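You operate a simulated robot arm through the tools that you are given. There is no shell and no other tool. Be economical: measure what you need, move in short steps, check, and stop when the job is done.

Carry out the task below with a simulated robot arm. There is one attempt and no reset: what you move stays moved.

TASK
Shut the steam, cool the basin into the green with tap water, then lift out the basket.
Fine: open the tap half way, tap off first; the basket stands on the drip plate with its beads.

It is judged by the outcome, as a careful person would: the job done as asked, and still so three seconds after it is handed in. It fails if anything else is knocked over, pushed out of place, dropped, spilled or broken.

THE ROBOT
A 6-joint arm with a two-finger parallel gripper, fixed in place. Base frame: the origin is at the foot of the arm, x ahead of it, y to its left, z up. Lengths are in mm, angles in degrees, forces in N, time in s.
Its first joint turns from -66.0 to 66.0 degrees. Payload 2.7 kg.
Tool frame: the origin (TCP) lies between the finger pads and is the grasp point; the fingertips stand 23 mm ahead of it; z points along the fingers, y is the line along which they close. The gripper opens to 94 mm. The fingers are 38 mm wide and 10 mm thick; the gripper's body (54 by 96 mm) begins 39 mm behind the TCP.
Orientation is told as [roll, pitch, yaw] about the base's x, y, z axes, in that order, counted from this pose: with the fingers straight down and closing along the base's y, the tool's x points along the base's -x, its y along +y and its z along -z.

THE INTERFACE
- The arm moves only by the tool nudge_tool. Its argument "series" is a list of rows, each a list of 7 numbers: the shift along the base's x, y, z in mm, then the turn, a rotation vector about the base's x, y, z in degrees, then the opening in per cent of the stroke, from 0 (shut) to 100 (fully open). In form: [[x, y, z, rx, ry, rz, gripper], ...]. A call has 1 to 10 rows; each row shifts and turns the commanded pose from where the row before left it. A row lasts 0.2 s, in which the tool goes at most 50 mm and 8.6 degrees; a call with a longer step from one row to the next is refused whole, and so is a gripper value outside its range. A pose out of reach is approached as far as the arm can. The call stops where the force on the tool passes 40 N (or 10 N more than at its start, if that is more) or the arm is blocked; 0.2 s more then pass. The fingers move at their own pace (about 45 mm/s each) and stop on an object; they squeeze with about 28 N. The grip force told is the motor's: it shows also when the fingers shut on nothing. Time passes only in rows, and 0.2 s behind the last, so rows that do not move let the fingers close. It gives the time, the measured TCP pose, the force on the tool (base axes), the opening and the grip force at its end, in the units of the frame above (readings bear some noise), and new pictures: "pictures" is both (left out), scene, wrist or none.
- Cameras (640 x 400 px; columns grow to the right, rows downward): "scene" is fixed at [80, -430.6, 1410.7]; the picture's right is [0.79, -0.62, 0.00], its down [-0.24, -0.31, -0.92] and it looks along [0.57, 0.72, -0.40] (base axes); focal length 320 px, centre (320, 200). "wrist" rides on the gripper at [-39, 0, -44] in the tool frame; the picture's right is [0.00, -1.00, 0.00], its down [0.97, 0.00, -0.24] and it looks along [0.24, 0.00, 0.97] (tool axes); focal length 218 px, centre (320, 200).
- locate(camera, pixels): for up to 12 pixels [column, row] of the newest picture of that camera ("zoom" is the newest enlarged one), the place [x, y, z] in the base frame of the surface seen there, good to about 2 mm, but the place of the scene camera against the robot may be out by one fixed shift of up to 18 mm in any direction. No time passes.
- close_up(camera, box): a new picture of the part [left, top, right, bottom] of that camera's present view, enlarged. No time passes.
- close_job(): hands the job in; it is judged then, once.

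Work in short steps. Measure before you move; look again where a grasp or a placing could have gone wrong, and mend it. You have 80 turns and 120 pictures in all, those below and enlarged ones among them. Open the gripper and draw the arm clear of the work before you hand the job in, unless the task says otherwise; then end with one line.

The tools are called as a command line: name --pt "numbers of a row" for each row, then --argument value for the rest, lists and objects as JSON in quotes. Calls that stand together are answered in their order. nudge_tool: Moves the arm, as the interface text tells. Its arguments: {"type":"object","properties":{"series":{"type":"array"},"pictures":{"type":"string","enum":["both","scene","wrist","none"]}},"required":["series"]} The other tools are called the same way: locate (camera, pixels) gives the place of the surface under pixels of a picture; close_up (camera, box) takes an enlarged picture of a part of a camera's view; close_job () hands the job in.

At the start:

```text
t: 0.0
tcp_pos: [358.9, 17.3, 1256.3]
ee_rot: [0.1, 0.0, -0.1]
wrist_force: [0.9, -0.1, 0.7]
gripper_width: 94.0
finger_force: 0.0
```

scene: 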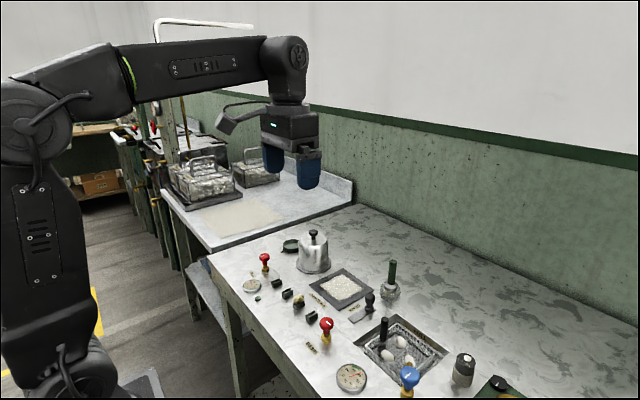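
wrist: 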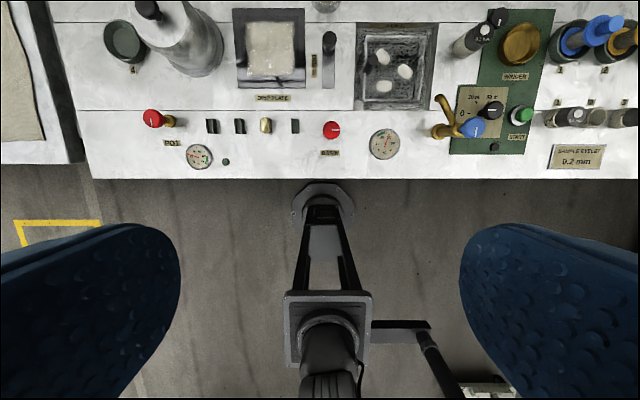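

The scene shows a bench with valves, gauges, a basin with a basket and a drip plate. I enlarge both views to read the labels.

close_up --camera "wrist" --box '[100, 0, 370, 170]'

close_up --camera "wrist" --box '[300, 0, 570, 170]'

close_up --camera "scene" --box '[230, 220, 510, 400]'

```text
2.35 times, centred on (235, 85) of wrist
```

zoom: 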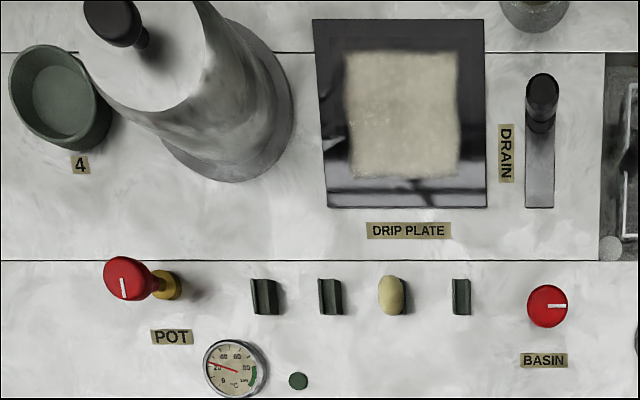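

```text
2.35 times, centred on (435, 85) of wrist
```

zoom: 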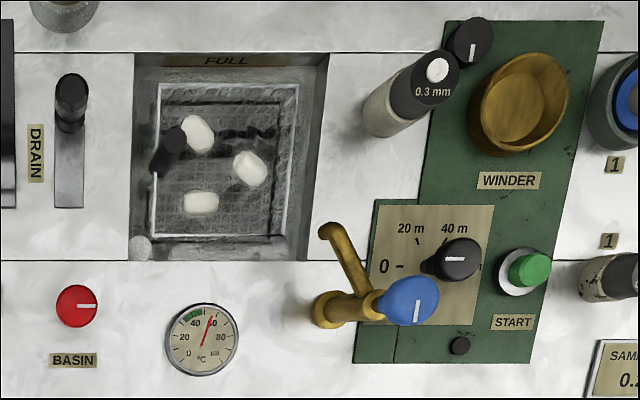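

```text
2.22 times, centred on (370, 310) of scene
```

zoom: 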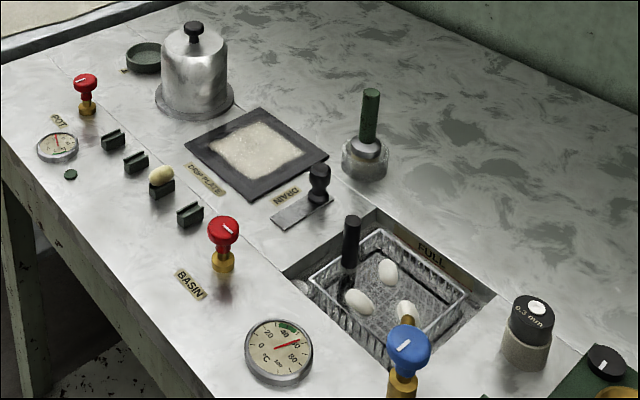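

Both valve pointers are readable: POT (shut, cold) points to -x, BASIN (hot) to -y, and the tap points to -x. I measure the positions with the wrist camera, using the newest zoom (scene) only for comparison.

locate --camera "wrist" --pixels '[[331, 130], [345, 130], [331, 150], [472, 128], [480, 128], [384, 145], [372, 57], [358, 66], [270, 50], [270, 83], [329, 40], [330, 80]]'

locate --camera "wrist" --pixels '[[240, 12], [302, 12], [304, 85], [238, 87], [360, 25], [432, 28], [366, 36], [425, 37], [363, 100], [420, 99], [395, 60], [448, 130]]'

locate --camera "zoom" --pixels '[[223, 225], [222, 262], [222, 275], [352, 222], [350, 260], [408, 343], [402, 385], [319, 170], [319, 195], [195, 215], [160, 175], [280, 345]]'

```text
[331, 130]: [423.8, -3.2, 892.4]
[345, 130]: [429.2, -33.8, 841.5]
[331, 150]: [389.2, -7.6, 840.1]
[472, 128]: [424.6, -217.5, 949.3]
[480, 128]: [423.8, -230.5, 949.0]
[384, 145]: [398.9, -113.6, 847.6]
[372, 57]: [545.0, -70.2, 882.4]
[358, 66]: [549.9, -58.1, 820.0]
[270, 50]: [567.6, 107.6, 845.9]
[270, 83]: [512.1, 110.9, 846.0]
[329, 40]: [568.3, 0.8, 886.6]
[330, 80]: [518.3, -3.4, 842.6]
```

```text
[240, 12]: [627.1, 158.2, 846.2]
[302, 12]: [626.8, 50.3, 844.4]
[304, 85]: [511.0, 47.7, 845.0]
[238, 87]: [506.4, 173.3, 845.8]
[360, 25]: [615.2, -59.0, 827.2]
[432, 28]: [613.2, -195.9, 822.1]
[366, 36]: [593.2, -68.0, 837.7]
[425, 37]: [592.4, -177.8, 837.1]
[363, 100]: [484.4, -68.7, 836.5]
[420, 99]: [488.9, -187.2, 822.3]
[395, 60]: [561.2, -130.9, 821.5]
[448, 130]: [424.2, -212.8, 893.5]
```

```text
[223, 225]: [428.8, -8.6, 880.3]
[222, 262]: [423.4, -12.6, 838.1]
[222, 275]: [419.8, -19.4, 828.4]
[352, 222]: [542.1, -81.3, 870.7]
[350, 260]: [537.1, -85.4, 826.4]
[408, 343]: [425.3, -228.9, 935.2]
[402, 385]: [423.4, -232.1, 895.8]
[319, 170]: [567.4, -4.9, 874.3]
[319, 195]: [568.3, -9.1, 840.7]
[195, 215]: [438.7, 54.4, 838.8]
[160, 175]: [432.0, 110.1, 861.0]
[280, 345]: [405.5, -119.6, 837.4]
```

The bench surface is at about z=842 and the BASIN knob is near (424,-4,892). I move above it for a closer look.

nudge_tool --pt "10 -4 -45 0 0 0 100" --pt "10 -4 -45 0 0 0 100" --pt "10 -4 -45 0 0 0 100" --pt "10 -4 -45 0 0 0 100" --pt "10 -3 -45 0 0 0 100" --pt "10 -2 -40 0 0 0 100" --pt "0 0 0 0 0 0 100"

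```text
t: 1.6
tcp_pos: [418.3, -5.9, 991.1]
ee_rot: [0.0, 0.0, 0.0]
wrist_force: [0.2, 1.3, -0.3]
gripper_width: 94.2
finger_force: 0.1
```

scene: 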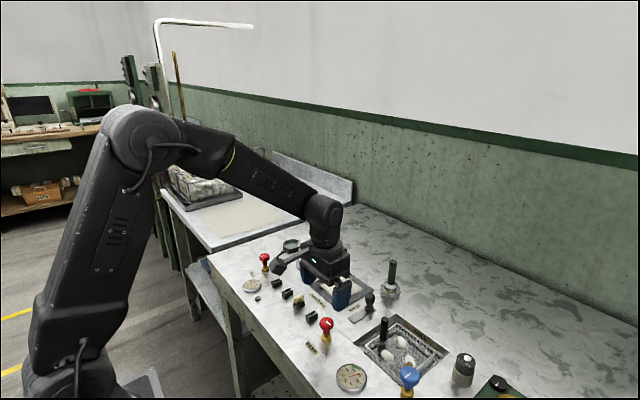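
wrist: 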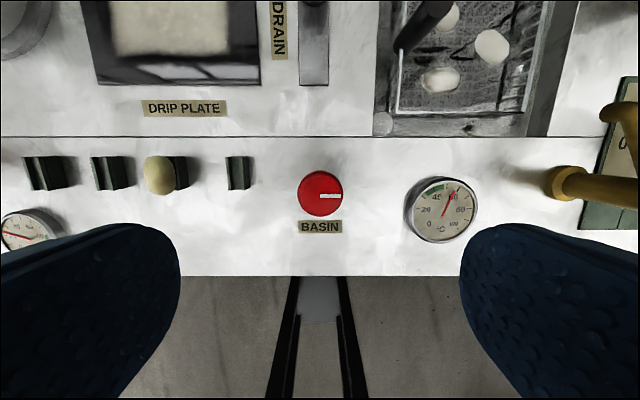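

The red knob is at (320,193) with its mark to the right (-y); I measure its edges.

locate --camera "wrist" --pixels '[[320, 193], [302, 193], [339, 193], [320, 175], [320, 212], [238, 173], [160, 176], [440, 210], [382, 125]]'

close_up --camera "wrist" --box '[290, 160, 490, 285]'

```text
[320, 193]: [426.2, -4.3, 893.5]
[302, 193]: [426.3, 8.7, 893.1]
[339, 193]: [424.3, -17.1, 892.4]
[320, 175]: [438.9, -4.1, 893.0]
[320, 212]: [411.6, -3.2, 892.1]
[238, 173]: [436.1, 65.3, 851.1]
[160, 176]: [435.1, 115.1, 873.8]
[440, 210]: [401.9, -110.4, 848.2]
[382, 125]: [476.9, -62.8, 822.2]
```

```text
3.20 times, centred on (390, 222) of wrist
```

zoom: 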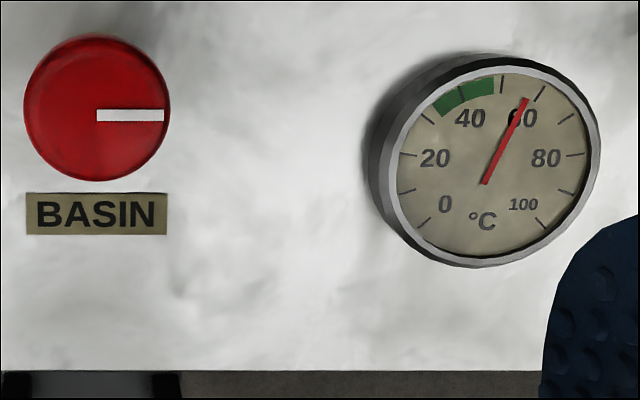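

Knob centre is (425,-4), 28 mm wide, top 893; gauge reads about 58 °C, green about 38–48. I pre-turn +45°, partly close the fingers and centre over it.

nudge_tool --pt "2 1 -10 0 0 7.5 60" --pt "2 1 -10 0 0 7.5 60" --pt "2 0 -10 0 0 7.5 60" --pt "1 0 -10 0 0 7.5 60" --pt "0 0 -10 0 0 7.5 60" --pt "0 0 -10 0 0 7.5 60" --pt "0 0 0 0 0 0 60"

```text
t: 3.2
tcp_pos: [424.9, -1.9, 931.1]
ee_rot: [0.1, 0.0, 45.2]
wrist_force: [1.1, -0.3, -0.2]
gripper_width: 56.4
finger_force: 0.1
```

scene: 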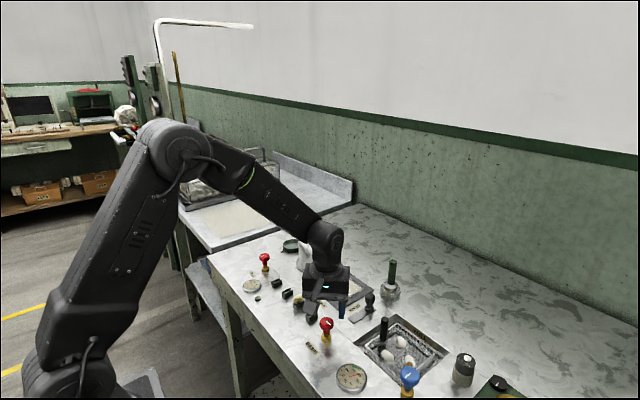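
wrist: 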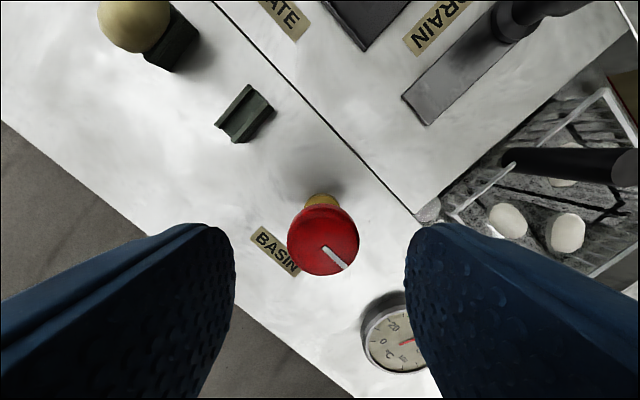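

Knob is centred between the fingers (323,240). Descend to z≈883 and close.

nudge_tool --pt "0 -2 -16 0 0 0 60" --pt "0 0 -16 0 0 0 60" --pt "0 0 -16 0 0 0 60" --pt "0 0 0 0 0 0 20" --pt "0 0 0 0 0 0 10" --pt "0 0 0 0 0 0 10" --pictures "wrist"

```text
t: 4.6
tcp_pos: [425.8, -4.1, 883.9]
ee_rot: [0.0, -0.1, 45.0]
wrist_force: [-1.4, 1.2, -1.5]
gripper_width: 31.4
finger_force: 45.3
```

wrist: 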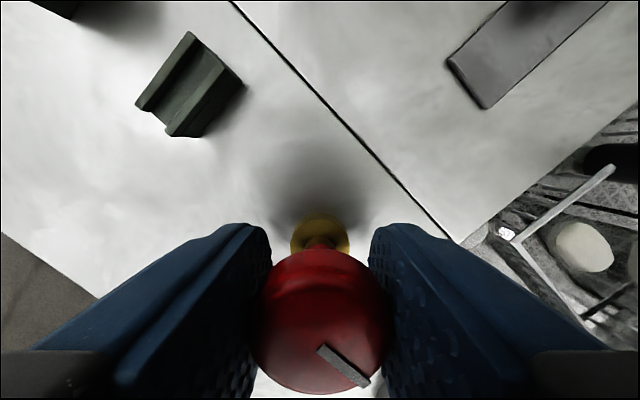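

Gripped at 31 mm. Now I turn clockwise about 45° and check that the valve follows.

nudge_tool --pt "0 0 0 0 0 -7.5 10" --pt "0 0 0 0 0 -7.5 10" --pt "0 0 0 0 0 -7.5 10" --pt "0 0 0 0 0 -7.5 10" --pt "0 0 0 0 0 -7.5 10" --pt "0 0 0 0 0 -7.5 10" --pictures "wrist"

```text
t: 6.0
tcp_pos: [425.7, -4.0, 883.2]
ee_rot: [0.0, -0.1, -0.2]
wrist_force: [-2.1, -3.2, -0.8]
gripper_width: 31.4
finger_force: 45.3
```

wrist: 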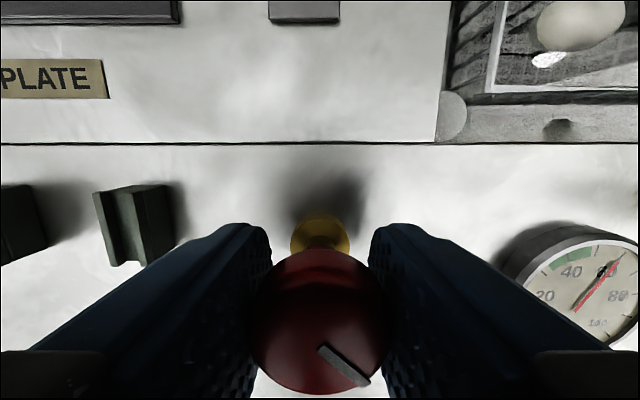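

The knob follows (mark fixed relative to the fingers). Turn the other 45°.

nudge_tool --pt "0 0 0 0 0 -7.5 10" --pt "0 0 0 0 0 -7.5 10" --pt "0 0 0 0 0 -7.5 10" --pt "0 0 0 0 0 -7.5 10" --pt "0 0 0 0 0 -7.5 10" --pt "0 0 0 0 0 -7.5 10" --pt "0 0 0 0 0 -2 10" --pictures "wrist"

```text
t: 7.6
tcp_pos: [426.2, -5.7, 883.8]
ee_rot: [-0.1, 0.0, -46.9]
wrist_force: [-4.2, -7.4, -3.4]
gripper_width: 31.4
finger_force: 45.2
```

wrist: 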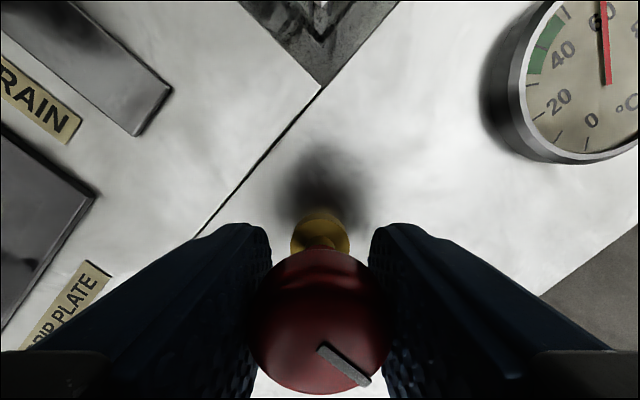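

Release, rise, and turn back to look at the knob and gauge.

nudge_tool --pt "0 0 0 0 0 0 60" --pt "0 0 0 0 0 0 60" --pt "0 0 0 0 0 0 60" --pt "0 0 25 0 0 0 60" --pt "0 0 35 0 0 8 60" --pt "0 -20 40 0 0 8 60" --pt "0 -30 30 0 0 8 80" --pt "0 -30 0 0 0 8 80" --pt "0 -30 0 0 0 8 80" --pt "0 -20 0 0 0 7 80"

```text
t: 9.8
tcp_pos: [426.3, -135.8, 1014.5]
ee_rot: [0.0, 0.1, 0.2]
wrist_force: [0.0, 0.7, -0.2]
gripper_width: 75.5
finger_force: 0.0
```

scene: 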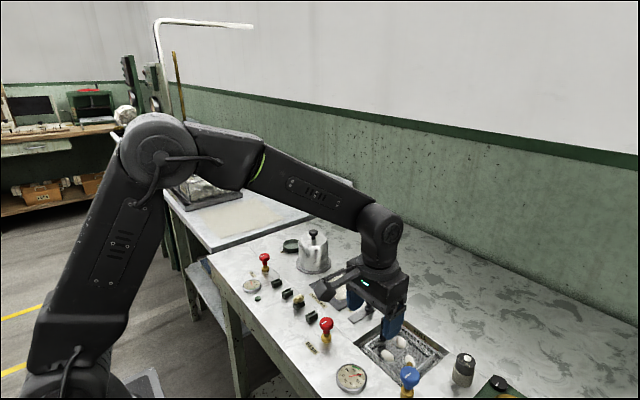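
wrist: 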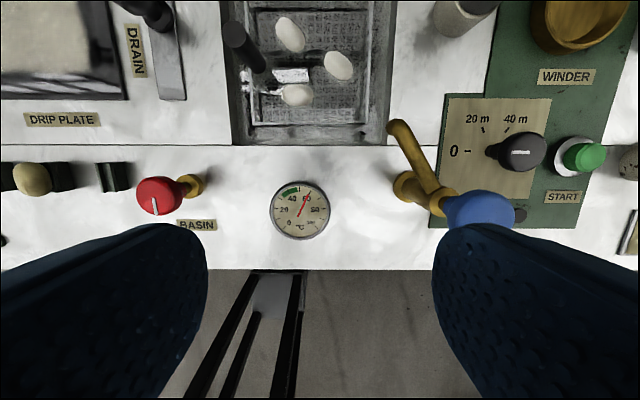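

The BASIN pointer now faces -x (shut). Next I measure the tap knob and look at the water level.

nudge_tool --pt "0 -30 10 0 0 0 80" --pt "0 -40 10 0 0 0 80" --pt "0 -20 0 0 0 0 80" --pt "0 0 0 0 0 0 80" --pictures "wrist"

close_up --camera "scene" --box '[330, 300, 490, 400]'

```text
t: 10.8
tcp_pos: [425.5, -226.4, 1033.9]
ee_rot: [0.0, 0.0, 0.0]
wrist_force: [-0.4, 0.0, -0.5]
gripper_width: 75.3
finger_force: 0.1
```

wrist: 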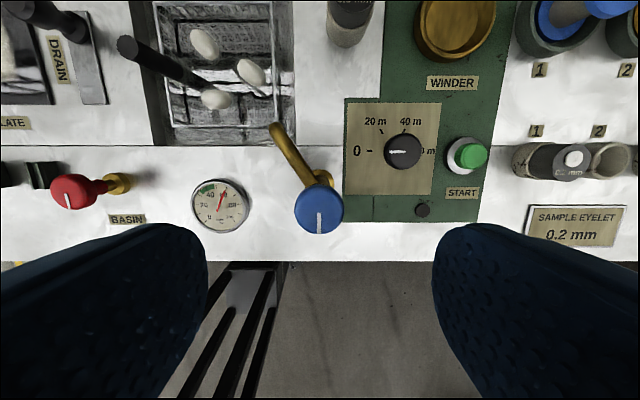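

```text
4.00 times, centred on (410, 350) of scene
```

zoom: 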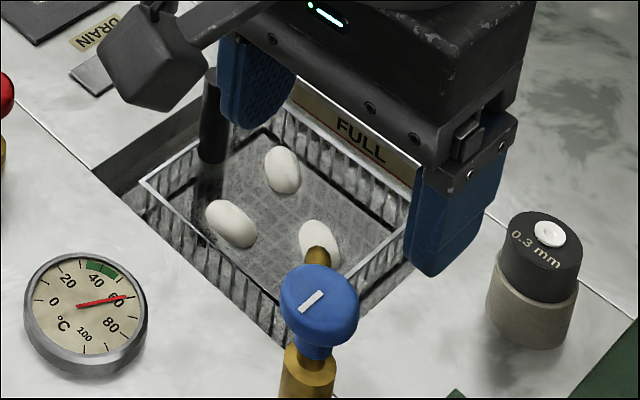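

Tap knob is at (319,210). Measure it, its neighbours and the basin depth points.

locate --camera "wrist" --pixels '[[319, 208], [296, 208], [342, 208], [319, 187], [318, 233], [326, 178], [274, 130], [404, 151], [230, 50], [180, 128], [210, 10], [245, 105]]'

locate --camera "zoom" --pixels '[[355, 140], [350, 165], [250, 130], [350, 240], [145, 185], [150, 215], [105, 200], [420, 275], [283, 165], [265, 205]]'

close_up --camera "wrist" --box '[110, 0, 350, 150]'

```text
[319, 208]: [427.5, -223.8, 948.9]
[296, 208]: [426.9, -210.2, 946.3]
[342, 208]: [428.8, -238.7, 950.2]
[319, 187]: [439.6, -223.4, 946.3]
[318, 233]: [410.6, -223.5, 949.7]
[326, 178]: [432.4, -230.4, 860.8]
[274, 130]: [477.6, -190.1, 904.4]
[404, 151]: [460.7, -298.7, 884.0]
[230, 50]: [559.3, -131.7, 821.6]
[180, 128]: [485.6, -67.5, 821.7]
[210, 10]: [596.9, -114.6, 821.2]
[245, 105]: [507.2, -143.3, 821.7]
```

```text
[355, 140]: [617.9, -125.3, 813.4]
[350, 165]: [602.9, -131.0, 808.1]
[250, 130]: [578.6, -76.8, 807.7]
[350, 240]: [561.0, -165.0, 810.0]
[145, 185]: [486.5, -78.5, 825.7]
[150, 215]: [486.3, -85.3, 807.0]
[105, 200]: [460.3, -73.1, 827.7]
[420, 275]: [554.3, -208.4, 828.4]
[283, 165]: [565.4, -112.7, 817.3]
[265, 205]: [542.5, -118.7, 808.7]
```

```text
2.67 times, centred on (230, 75) of wrist
```

zoom: 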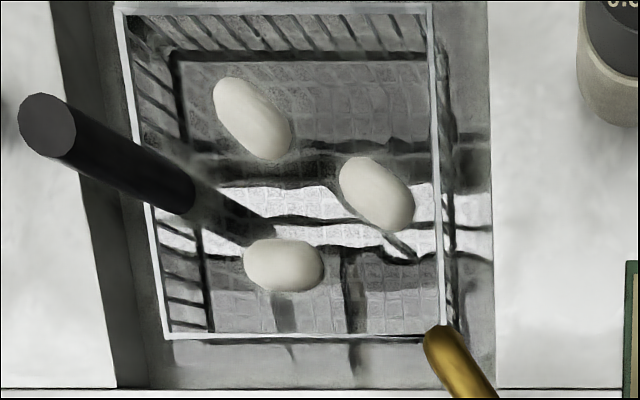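

Water surface is at z≈821.6 and the FULL mark is about 5 mm higher. The tap knob centre is (427,-224), top 949. I descend to z≈939 and grip.

nudge_tool --pt "1.5 2 -25 0 0 0 60" --pt "0 0 -25 0 0 0 60" --pt "0 0 -25 0 0 0 60" --pt "0 0 -20 0 0 0 60" --pt "0 0 0 0 0 0 10" --pt "0 0 0 0 0 0 10" --pt "0 0 0 0 0 0 10"

```text
t: 12.4
tcp_pos: [426.4, -224.5, 938.3]
ee_rot: [-0.1, -0.1, -0.1]
wrist_force: [0.8, -19.9, -7.0]
gripper_width: 31.3
finger_force: 45.0
```

scene: 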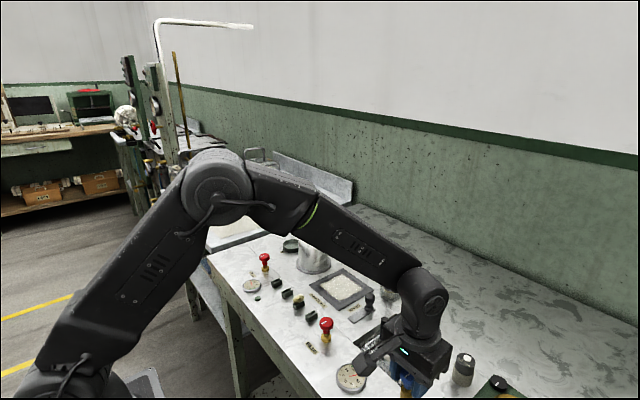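
wrist: 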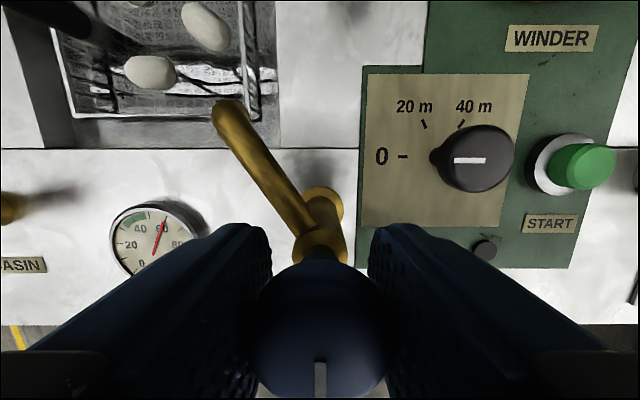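

Gripped; a -20 N side force means I am ~1 mm off, so I ease that and turn +45° CCW.

nudge_tool --pt "0 -1.2 0 0 0 7.5 10" --pt "0 0 0 0 0 7.5 10" --pt "0 0 0 0 0 7.5 10" --pt "0 0 0 0 0 7.5 10" --pt "0 0 0 0 0 7.5 10" --pt "0 0 0 0 0 7.5 10"

close_up --camera "scene" --box '[320, 300, 480, 400]'

```text
t: 13.8
tcp_pos: [426.9, -224.0, 938.9]
ee_rot: [0.2, 0.0, 45.3]
wrist_force: [0.1, -2.2, -2.1]
gripper_width: 31.8
finger_force: 45.3
```

scene: 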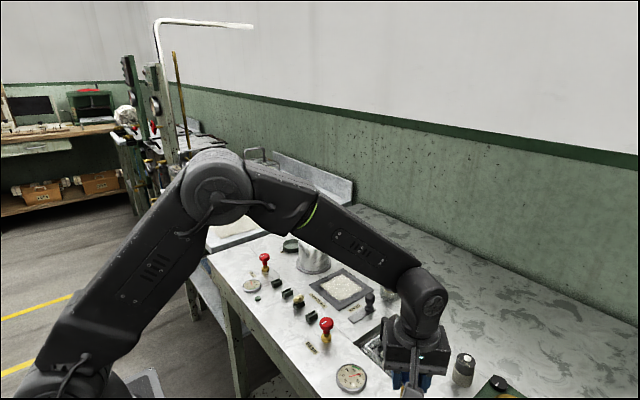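
wrist: 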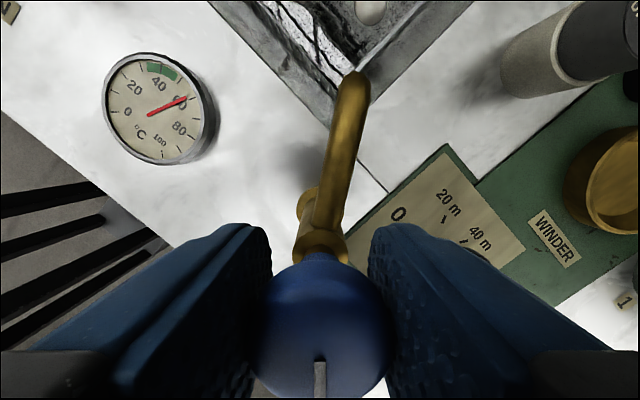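

```text
4.00 times, centred on (400, 350) of scene
```

zoom: 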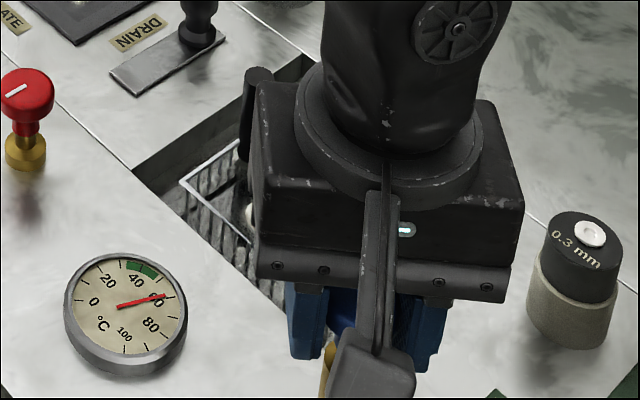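

Tap turned 45°. Gauge visible at (155,105) in the wrist view; I wait a second and check temperature and level.

nudge_tool --pt "0 0 0 0 0 0 10" --pt "0 0 0 0 0 0 10" --pt "0 0 0 0 0 0 10" --pt "0 0 0 0 0 0 10" --pictures "wrist"

locate --camera "wrist" --pixels '[[310, 30], [330, 60], [300, 30], [320, 100], [360, 60], [390, 35]]'

close_up --camera "wrist" --box '[90, 0, 410, 200]'

```text
t: 14.8
tcp_pos: [427.3, -224.2, 939.2]
ee_rot: [0.1, 0.0, 45.0]
wrist_force: [-1.4, 6.7, -2.2]
gripper_width: 31.5
finger_force: 44.8
```

wrist: 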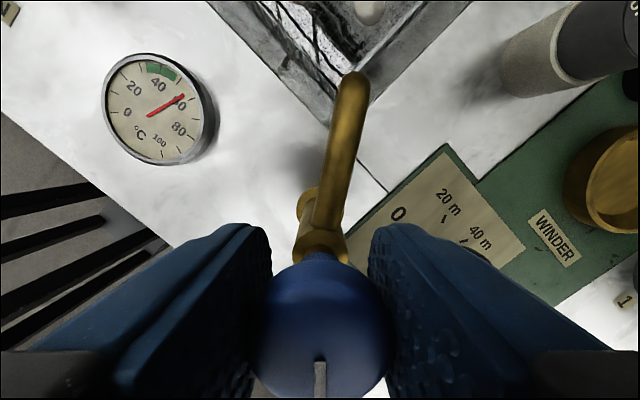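

```text
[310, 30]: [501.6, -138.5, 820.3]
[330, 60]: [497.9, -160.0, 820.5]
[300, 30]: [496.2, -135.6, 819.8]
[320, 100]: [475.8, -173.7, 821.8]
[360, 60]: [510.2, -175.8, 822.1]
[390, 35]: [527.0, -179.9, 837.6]
```

```text
2.00 times, centred on (250, 100) of wrist
```

zoom: 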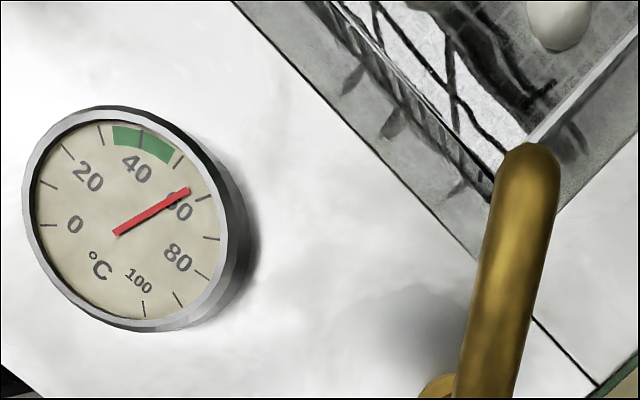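

It is cooling (needle ~57) with no notable level rise. I wait two more seconds.

nudge_tool --pt "0 0 0 0 0 0 10" --pt "0 0 0 0 0 0 10" --pt "0 0 0 0 0 0 10" --pt "0 0 0 0 0 0 10" --pt "0 0 0 0 0 0 10" --pt "0 0 0 0 0 0 10" --pt "0 0 0 0 0 0 10" --pictures "wrist"

locate --camera "wrist" --pixels '[[310, 30], [330, 60], [300, 30], [320, 100], [360, 60]]'

close_up --camera "wrist" --box '[90, 0, 410, 200]'

```text
t: 16.4
tcp_pos: [426.3, -223.1, 938.5]
ee_rot: [0.0, 0.0, 45.0]
wrist_force: [-2.3, 14.8, -4.1]
gripper_width: 31.4
finger_force: 45.2
```

wrist: 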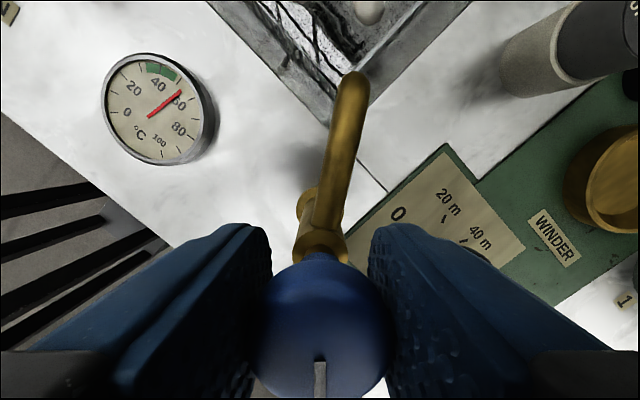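

```text
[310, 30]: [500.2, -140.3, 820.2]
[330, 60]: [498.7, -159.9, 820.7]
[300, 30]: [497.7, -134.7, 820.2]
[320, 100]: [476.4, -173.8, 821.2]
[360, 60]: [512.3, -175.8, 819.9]
```

```text
2.00 times, centred on (250, 100) of wrist
```

zoom: 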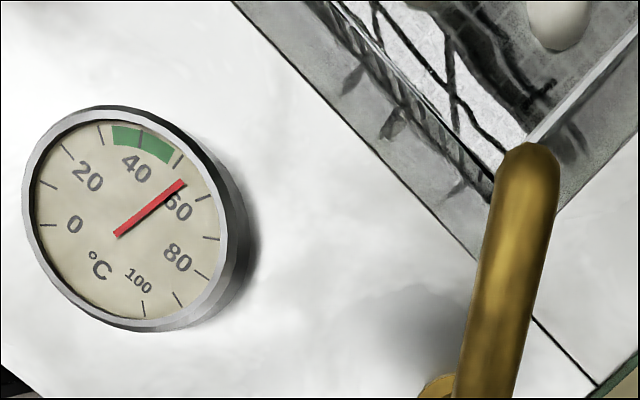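

Needle now ~54, falling about 1.5 °C/s, level steady. I wait on.

nudge_tool --pt "0 0.7 0 0 0 0 10" --pt "0 0 0 0 0 0 10" --pt "0 0 0 0 0 0 10" --pt "0 0 0 0 0 0 10" --pt "0 0 0 0 0 0 10" --pt "0 0 0 0 0 0 10" --pt "0 0 0 0 0 0 10" --pt "0 0 0 0 0 0 10" --pt "0 0 0 0 0 0 10" --pt "0 0 0 0 0 0 10" --pictures "wrist"

locate --camera "wrist" --pixels '[[310, 30], [330, 60], [300, 30], [320, 100], [360, 60]]'

close_up --camera "wrist" --box '[90, 0, 410, 200]'

```text
t: 18.6
tcp_pos: [426.3, -224.2, 939.6]
ee_rot: [-0.1, 0.0, 44.9]
wrist_force: [-2.0, 3.2, -8.0]
gripper_width: 31.3
finger_force: 44.7
```

wrist: 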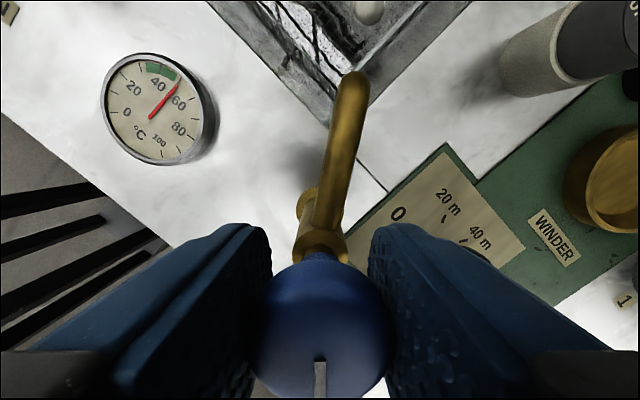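

```text
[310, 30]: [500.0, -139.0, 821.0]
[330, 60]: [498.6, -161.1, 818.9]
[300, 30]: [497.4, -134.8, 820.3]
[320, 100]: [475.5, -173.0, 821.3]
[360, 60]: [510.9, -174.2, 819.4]
```

```text
2.00 times, centred on (250, 100) of wrist
```

zoom: 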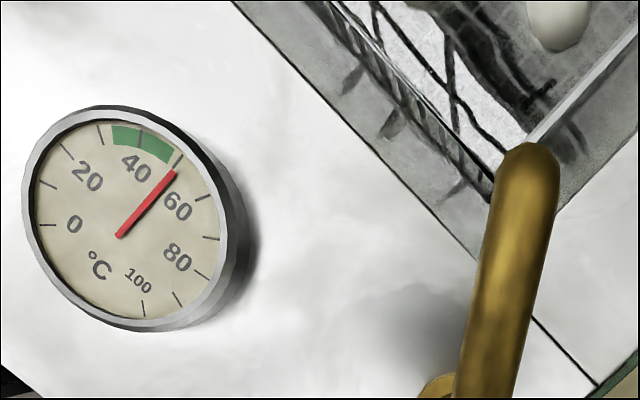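

~50 °C now, falling ~1.8 °C/s. One more 2-s wait.

nudge_tool --pt "0 0 0 0 0 0 10" --pt "0 0 0 0 0 0 10" --pt "0 0 0 0 0 0 10" --pt "0 0 0 0 0 0 10" --pt "0 0 0 0 0 0 10" --pt "0 0 0 0 0 0 10" --pt "0 0 0 0 0 0 10" --pt "0 0 0 0 0 0 10" --pt "0 0 0 0 0 0 10" --pt "0 0 0 0 0 0 10" --pictures "wrist"

close_up --camera "wrist" --box '[90, 0, 410, 200]'

```text
t: 20.8
tcp_pos: [425.5, -222.7, 938.0]
ee_rot: [0.1, 0.0, 45.1]
wrist_force: [-2.9, 1.7, -9.9]
gripper_width: 31.5
finger_force: 45.1
```

wrist: 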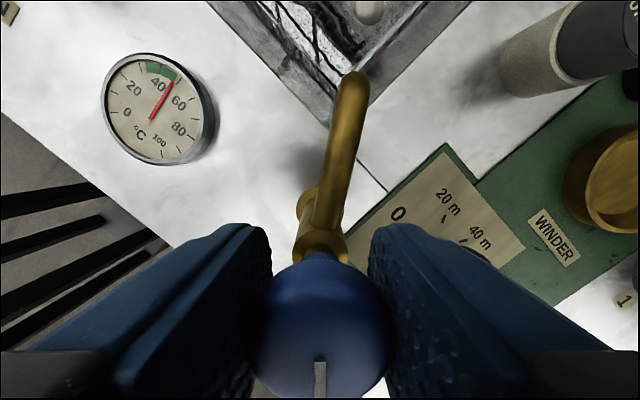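

```text
2.00 times, centred on (250, 100) of wrist
```

zoom: 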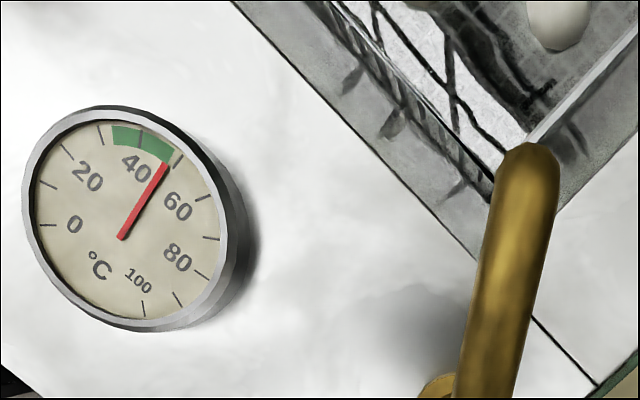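

Needle is at the upper edge of the green (~48). Wait 2 s more to get toward the middle, checking the level too.

nudge_tool --pt "0 0 0 0 0 0 10" --pt "0 0 0 0 0 0 10" --pt "0 0 0 0 0 0 10" --pt "0 0 0 0 0 0 10" --pt "0 0 0 0 0 0 10" --pt "0 0 0 0 0 0 10" --pt "0 0 0 0 0 0 10" --pt "0 0 0 0 0 0 10" --pt "0 0 0 0 0 0 10" --pt "0 0 0 0 0 0 10" --pictures "wrist"

locate --camera "wrist" --pixels '[[310, 30], [330, 60], [300, 30], [320, 100], [360, 60]]'

close_up --camera "wrist" --box '[90, 0, 410, 200]'

```text
t: 23.0
tcp_pos: [425.8, -224.1, 938.3]
ee_rot: [-0.1, -0.1, 45.0]
wrist_force: [-4.6, 0.8, -8.9]
gripper_width: 31.5
finger_force: 44.8
```

wrist: 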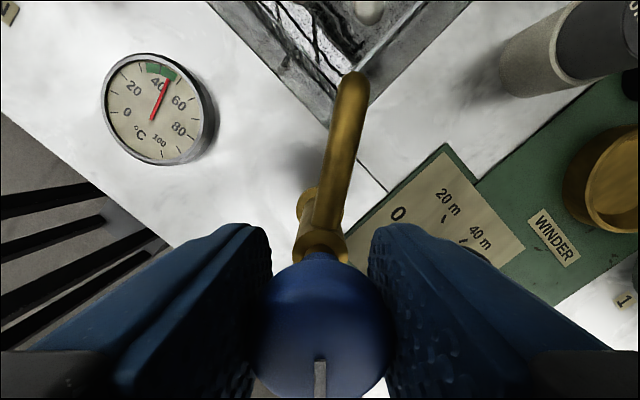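

```text
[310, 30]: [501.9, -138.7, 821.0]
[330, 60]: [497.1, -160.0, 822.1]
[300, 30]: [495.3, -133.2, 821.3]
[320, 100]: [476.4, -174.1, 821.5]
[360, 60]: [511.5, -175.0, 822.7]
```

```text
2.00 times, centred on (250, 100) of wrist
```

zoom: 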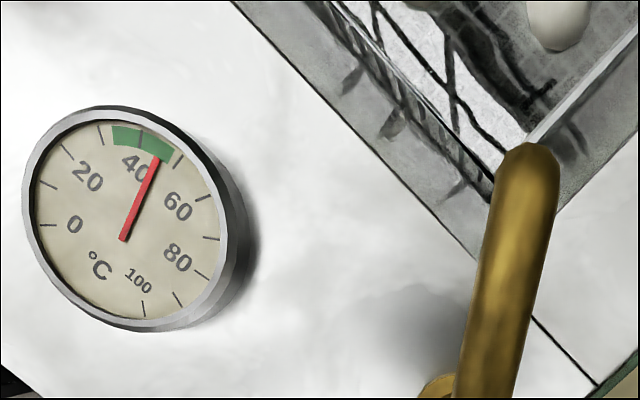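

Needle ~45, in the green; closing takes ~1.5 s and the gauge may lag, so I shut the tap now (−45°).

nudge_tool --pt "0 0 0 0 0 -8 10" --pt "0 0 0 0 0 -8 10" --pt "0 0 0 0 0 -8 10" --pt "0 0 0 0 0 -8 10" --pt "0 0 0 0 0 -8 10" --pt "0 0 0 0 0 -7 10" --pt "0 0 0 0 0 0 10" --pictures "wrist"

close_up --camera "wrist" --box '[40, 0, 360, 300]'

```text
t: 24.6
tcp_pos: [428.0, -224.5, 940.0]
ee_rot: [-0.1, -0.2, -2.1]
wrist_force: [8.0, -22.3, -14.7]
gripper_width: 31.5
finger_force: 45.1
```

wrist: 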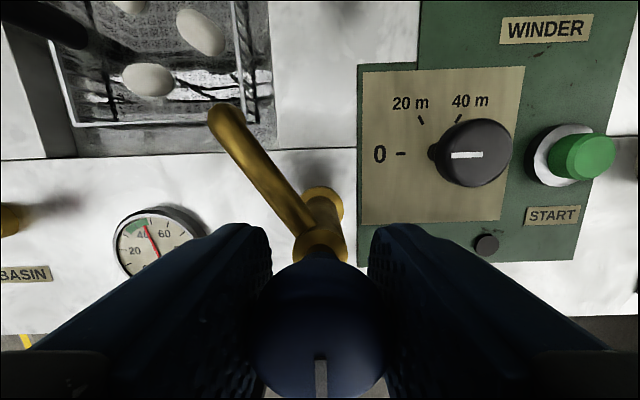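

```text
1.33 times, centred on (200, 150) of wrist
```

zoom: 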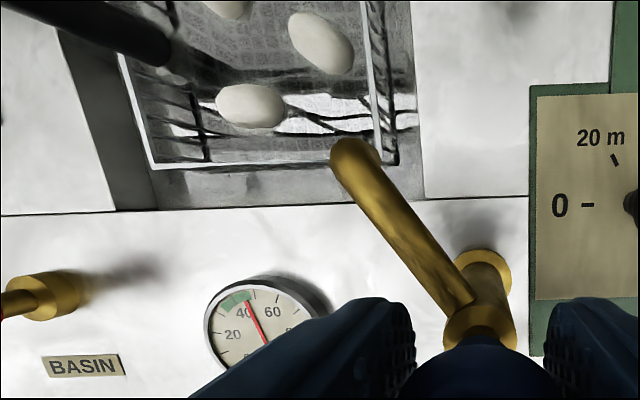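

The pointer is back at shut. I release, rise straight up, and move back to watch the gauge.

nudge_tool --pt "0 0 0 0 0 0 60" --pt "0 0 0 0 0 0 60" --pt "0 0 0 0 0 0 60" --pt "0 0 25 0 0 2 60" --pt "0 0 40 0 0 0 60" --pt "0 15 30 0 0 0 60" --pt "20 35 20 0 0 0 60" --pt "20 35 0 0 0 0 60" --pt "20 30 0 0 0 0 60" --pt "0 0 0 0 0 0 60"

close_up --camera "wrist" --box '[170, 100, 490, 300]'

close_up --camera "scene" --box '[300, 280, 492, 400]'

```text
t: 26.8
tcp_pos: [486.7, -108.2, 1054.2]
ee_rot: [-0.1, -0.1, 0.0]
wrist_force: [0.2, 1.0, -0.2]
gripper_width: 56.4
finger_force: 0.1
```

scene: 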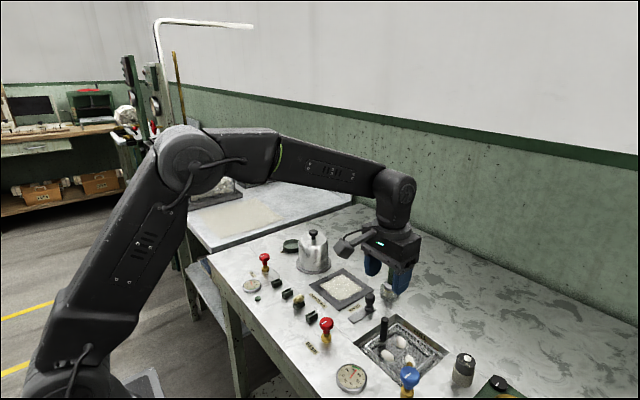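
wrist: 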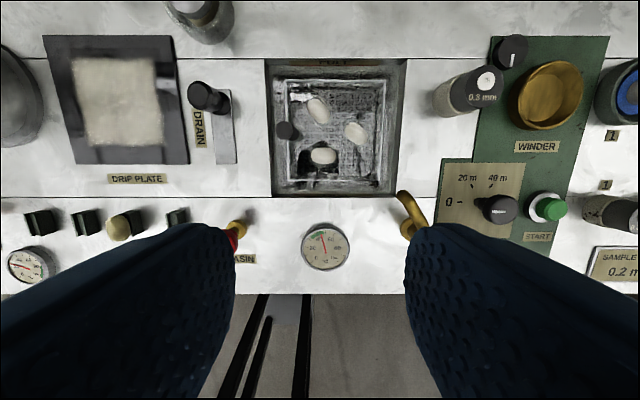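

```text
2.00 times, centred on (330, 200) of wrist
```

zoom: 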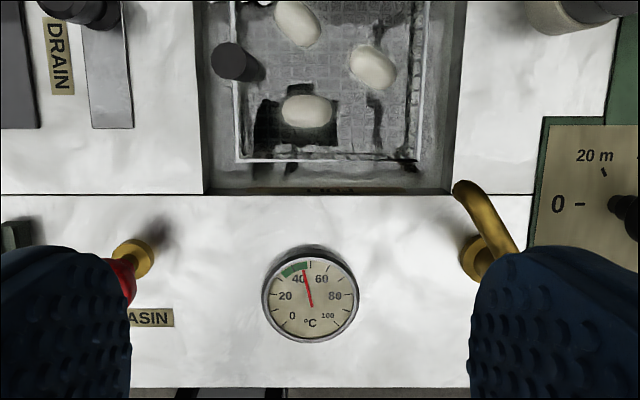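

```text
3.33 times, centred on (396, 340) of scene
```

zoom: 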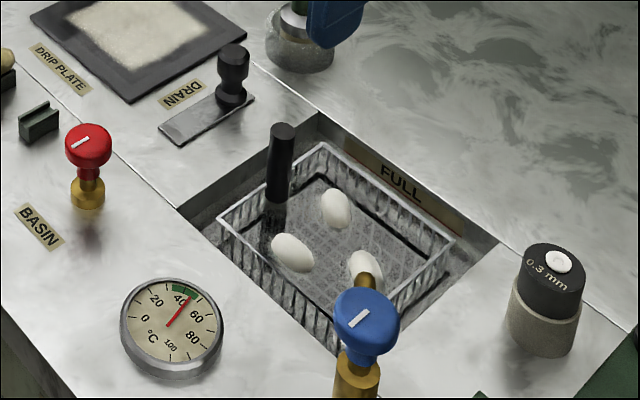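

The needle sits close to the green's upper edge; I look more tightly after a short wait.

nudge_tool --pt "0 0 0 0 0 0 60" --pt "0 0 0 0 0 0 60" --pt "0 0 0 0 0 0 60" --pt "0 0 0 0 0 0 60" --pt "0 0 0 0 0 0 60" --pictures "wrist"

close_up --camera "wrist" --box '[286, 215, 366, 275]'

close_up --camera "scene" --box '[325, 355, 385, 400]'

```text
t: 28.0
tcp_pos: [485.5, -108.7, 1054.5]
ee_rot: [0.0, 0.0, 0.0]
wrist_force: [0.0, 0.1, 0.1]
gripper_width: 56.6
finger_force: 0.1
```

wrist: 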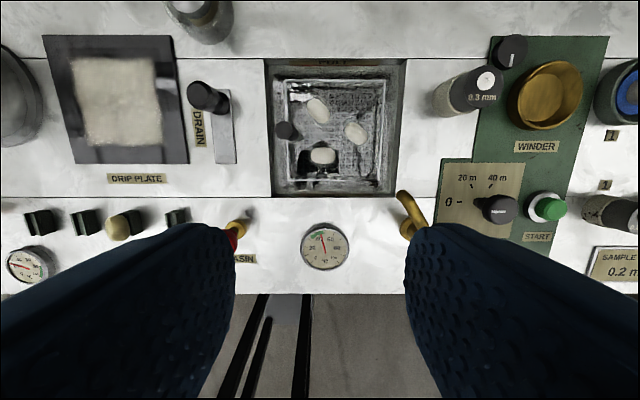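

```text
6.67 times, centred on (326, 245) of wrist
```

zoom: 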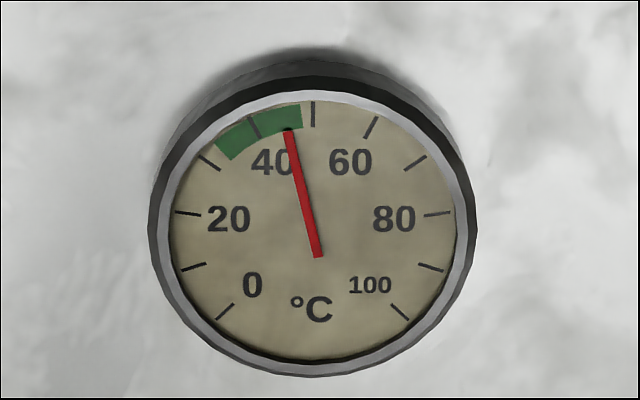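

```text
8.89 times, centred on (355, 378) of scene
```

zoom: 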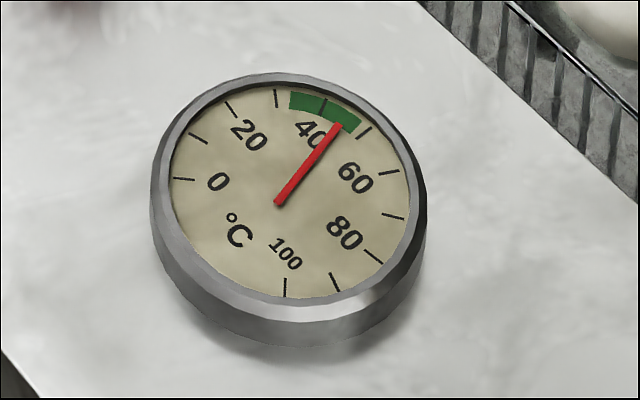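

The needle rests at ~45, inside green (34–48) and stable. Now I measure the basket, post, plate and the pot beside the plate.

locate --camera "wrist" --pixels '[[286, 131], [276, 131], [297, 131], [286, 121], [287, 82], [382, 81], [287, 182], [375, 181], [281, 110], [335, 140], [15, 60], [35, 100]]'

locate --camera "wrist" --pixels '[[45, 40], [170, 38], [187, 160], [78, 162], [82, 62], [155, 62], [162, 142], [88, 143], [205, 95], [200, 20], [60, 100], [130, 155]]'

nudge_tool --pt "0 40 10 0 0 0 60" --pt "0 45 10 0 0 0 60" --pt "0 45 0 0 0 0 60" --pt "0 45 0 0 0 0 60" --pt "0 45 0 0 0 0 60" --pt "0 0 0 0 0 0 60"

```text
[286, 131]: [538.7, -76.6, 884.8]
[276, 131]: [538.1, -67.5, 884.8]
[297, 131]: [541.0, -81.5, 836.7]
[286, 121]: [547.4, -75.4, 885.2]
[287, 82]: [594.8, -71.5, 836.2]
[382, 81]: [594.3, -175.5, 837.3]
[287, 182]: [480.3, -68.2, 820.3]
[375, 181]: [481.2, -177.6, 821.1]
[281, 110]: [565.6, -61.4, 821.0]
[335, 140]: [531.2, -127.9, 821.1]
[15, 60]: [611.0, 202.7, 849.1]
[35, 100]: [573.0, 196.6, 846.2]
```

```text
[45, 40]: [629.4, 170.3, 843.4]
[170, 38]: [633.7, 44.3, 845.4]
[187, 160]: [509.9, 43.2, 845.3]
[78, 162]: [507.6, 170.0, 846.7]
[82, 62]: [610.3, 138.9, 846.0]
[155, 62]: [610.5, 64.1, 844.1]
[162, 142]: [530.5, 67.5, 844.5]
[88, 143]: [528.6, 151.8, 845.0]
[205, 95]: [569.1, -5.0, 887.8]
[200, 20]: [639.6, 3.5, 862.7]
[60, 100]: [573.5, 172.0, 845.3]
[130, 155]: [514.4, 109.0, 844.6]
```

```text
t: 29.4
tcp_pos: [486.7, 111.5, 1073.1]
ee_rot: [0.0, 0.0, 0.0]
wrist_force: [0.4, -0.2, -0.5]
gripper_width: 56.3
finger_force: 0.1
```

scene: 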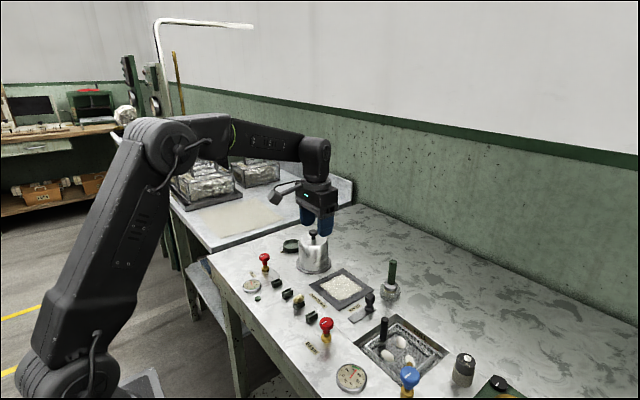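
wrist: 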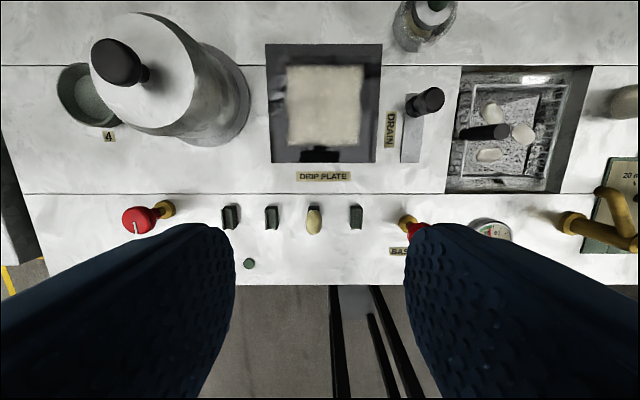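

Post is at (540,-75), ⌀~17, top 885; the plate centre is (570,107). Now I measure the pot's extents.

locate --camera "wrist" --pixels '[[249, 95], [235, 95], [222, 95], [205, 80], [190, 70], [180, 50], [120, 62], [150, 75], [143, 60], [232, 70], [205, 30]]'

close_up --camera "scene" --box '[260, 200, 420, 320]'

```text
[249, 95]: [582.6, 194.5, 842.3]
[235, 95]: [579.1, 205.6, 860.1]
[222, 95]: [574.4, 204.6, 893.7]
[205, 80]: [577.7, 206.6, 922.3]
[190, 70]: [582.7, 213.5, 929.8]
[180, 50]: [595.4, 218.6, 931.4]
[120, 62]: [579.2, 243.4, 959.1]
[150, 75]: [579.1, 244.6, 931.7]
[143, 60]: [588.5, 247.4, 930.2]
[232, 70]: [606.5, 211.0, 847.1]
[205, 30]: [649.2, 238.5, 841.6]
```

```text
3.33 times, centred on (340, 260) of scene
```

zoom: 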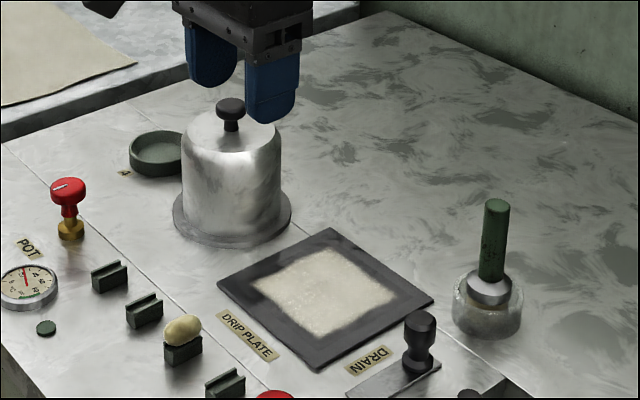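

The pot's side is at y≥204, so there is room. I go back above the post with fingers 60 mm open.

nudge_tool --pt "0 -40 0 0 0 0 60" --pt "13 -45 0 0 0 0 60" --pt "15 -45 -10 0 0 0 60" --pt "15 -40 -35 0 0 0 60" --pt "10 -16.5 -40 0 0 0 60" --pt "0 0 -38 0 0 0 60" --pt "0 0 0 0 0 0 60"

locate --camera "wrist" --pixels '[[320, 200], [320, 230], [320, 180]]'

```text
refused: row 4 steps farther than a row can; nothing moved
```

```text
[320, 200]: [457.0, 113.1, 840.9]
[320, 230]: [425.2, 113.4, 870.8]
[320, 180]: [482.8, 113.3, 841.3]
```

Row 4 was too long; I resend with shorter steps.

nudge_tool --pt "0 -40 0 0 0 0 60" --pt "13 -45 0 0 0 0 60" --pt "15 -40 -10 0 0 0 60" --pt "15 -35 -25 0 0 0 60" --pt "10 -26.5 -35 0 0 0 60" --pt "0 0 -43 0 0 0 60" --pt "0 0 0 0 0 0 60"

```text
t: 31.0
tcp_pos: [540.5, -75.0, 960.0]
ee_rot: [-0.1, 0.0, 0.0]
wrist_force: [0.3, 0.5, 1.1]
gripper_width: 56.3
finger_force: 0.0
```

scene: 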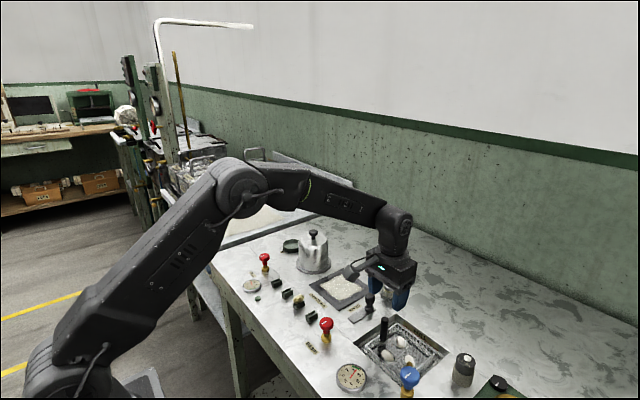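
wrist: 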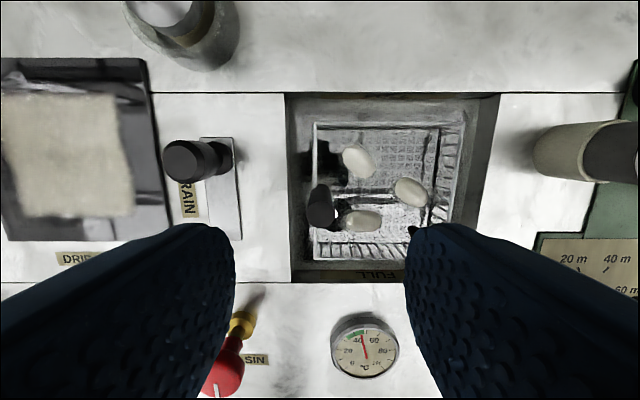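

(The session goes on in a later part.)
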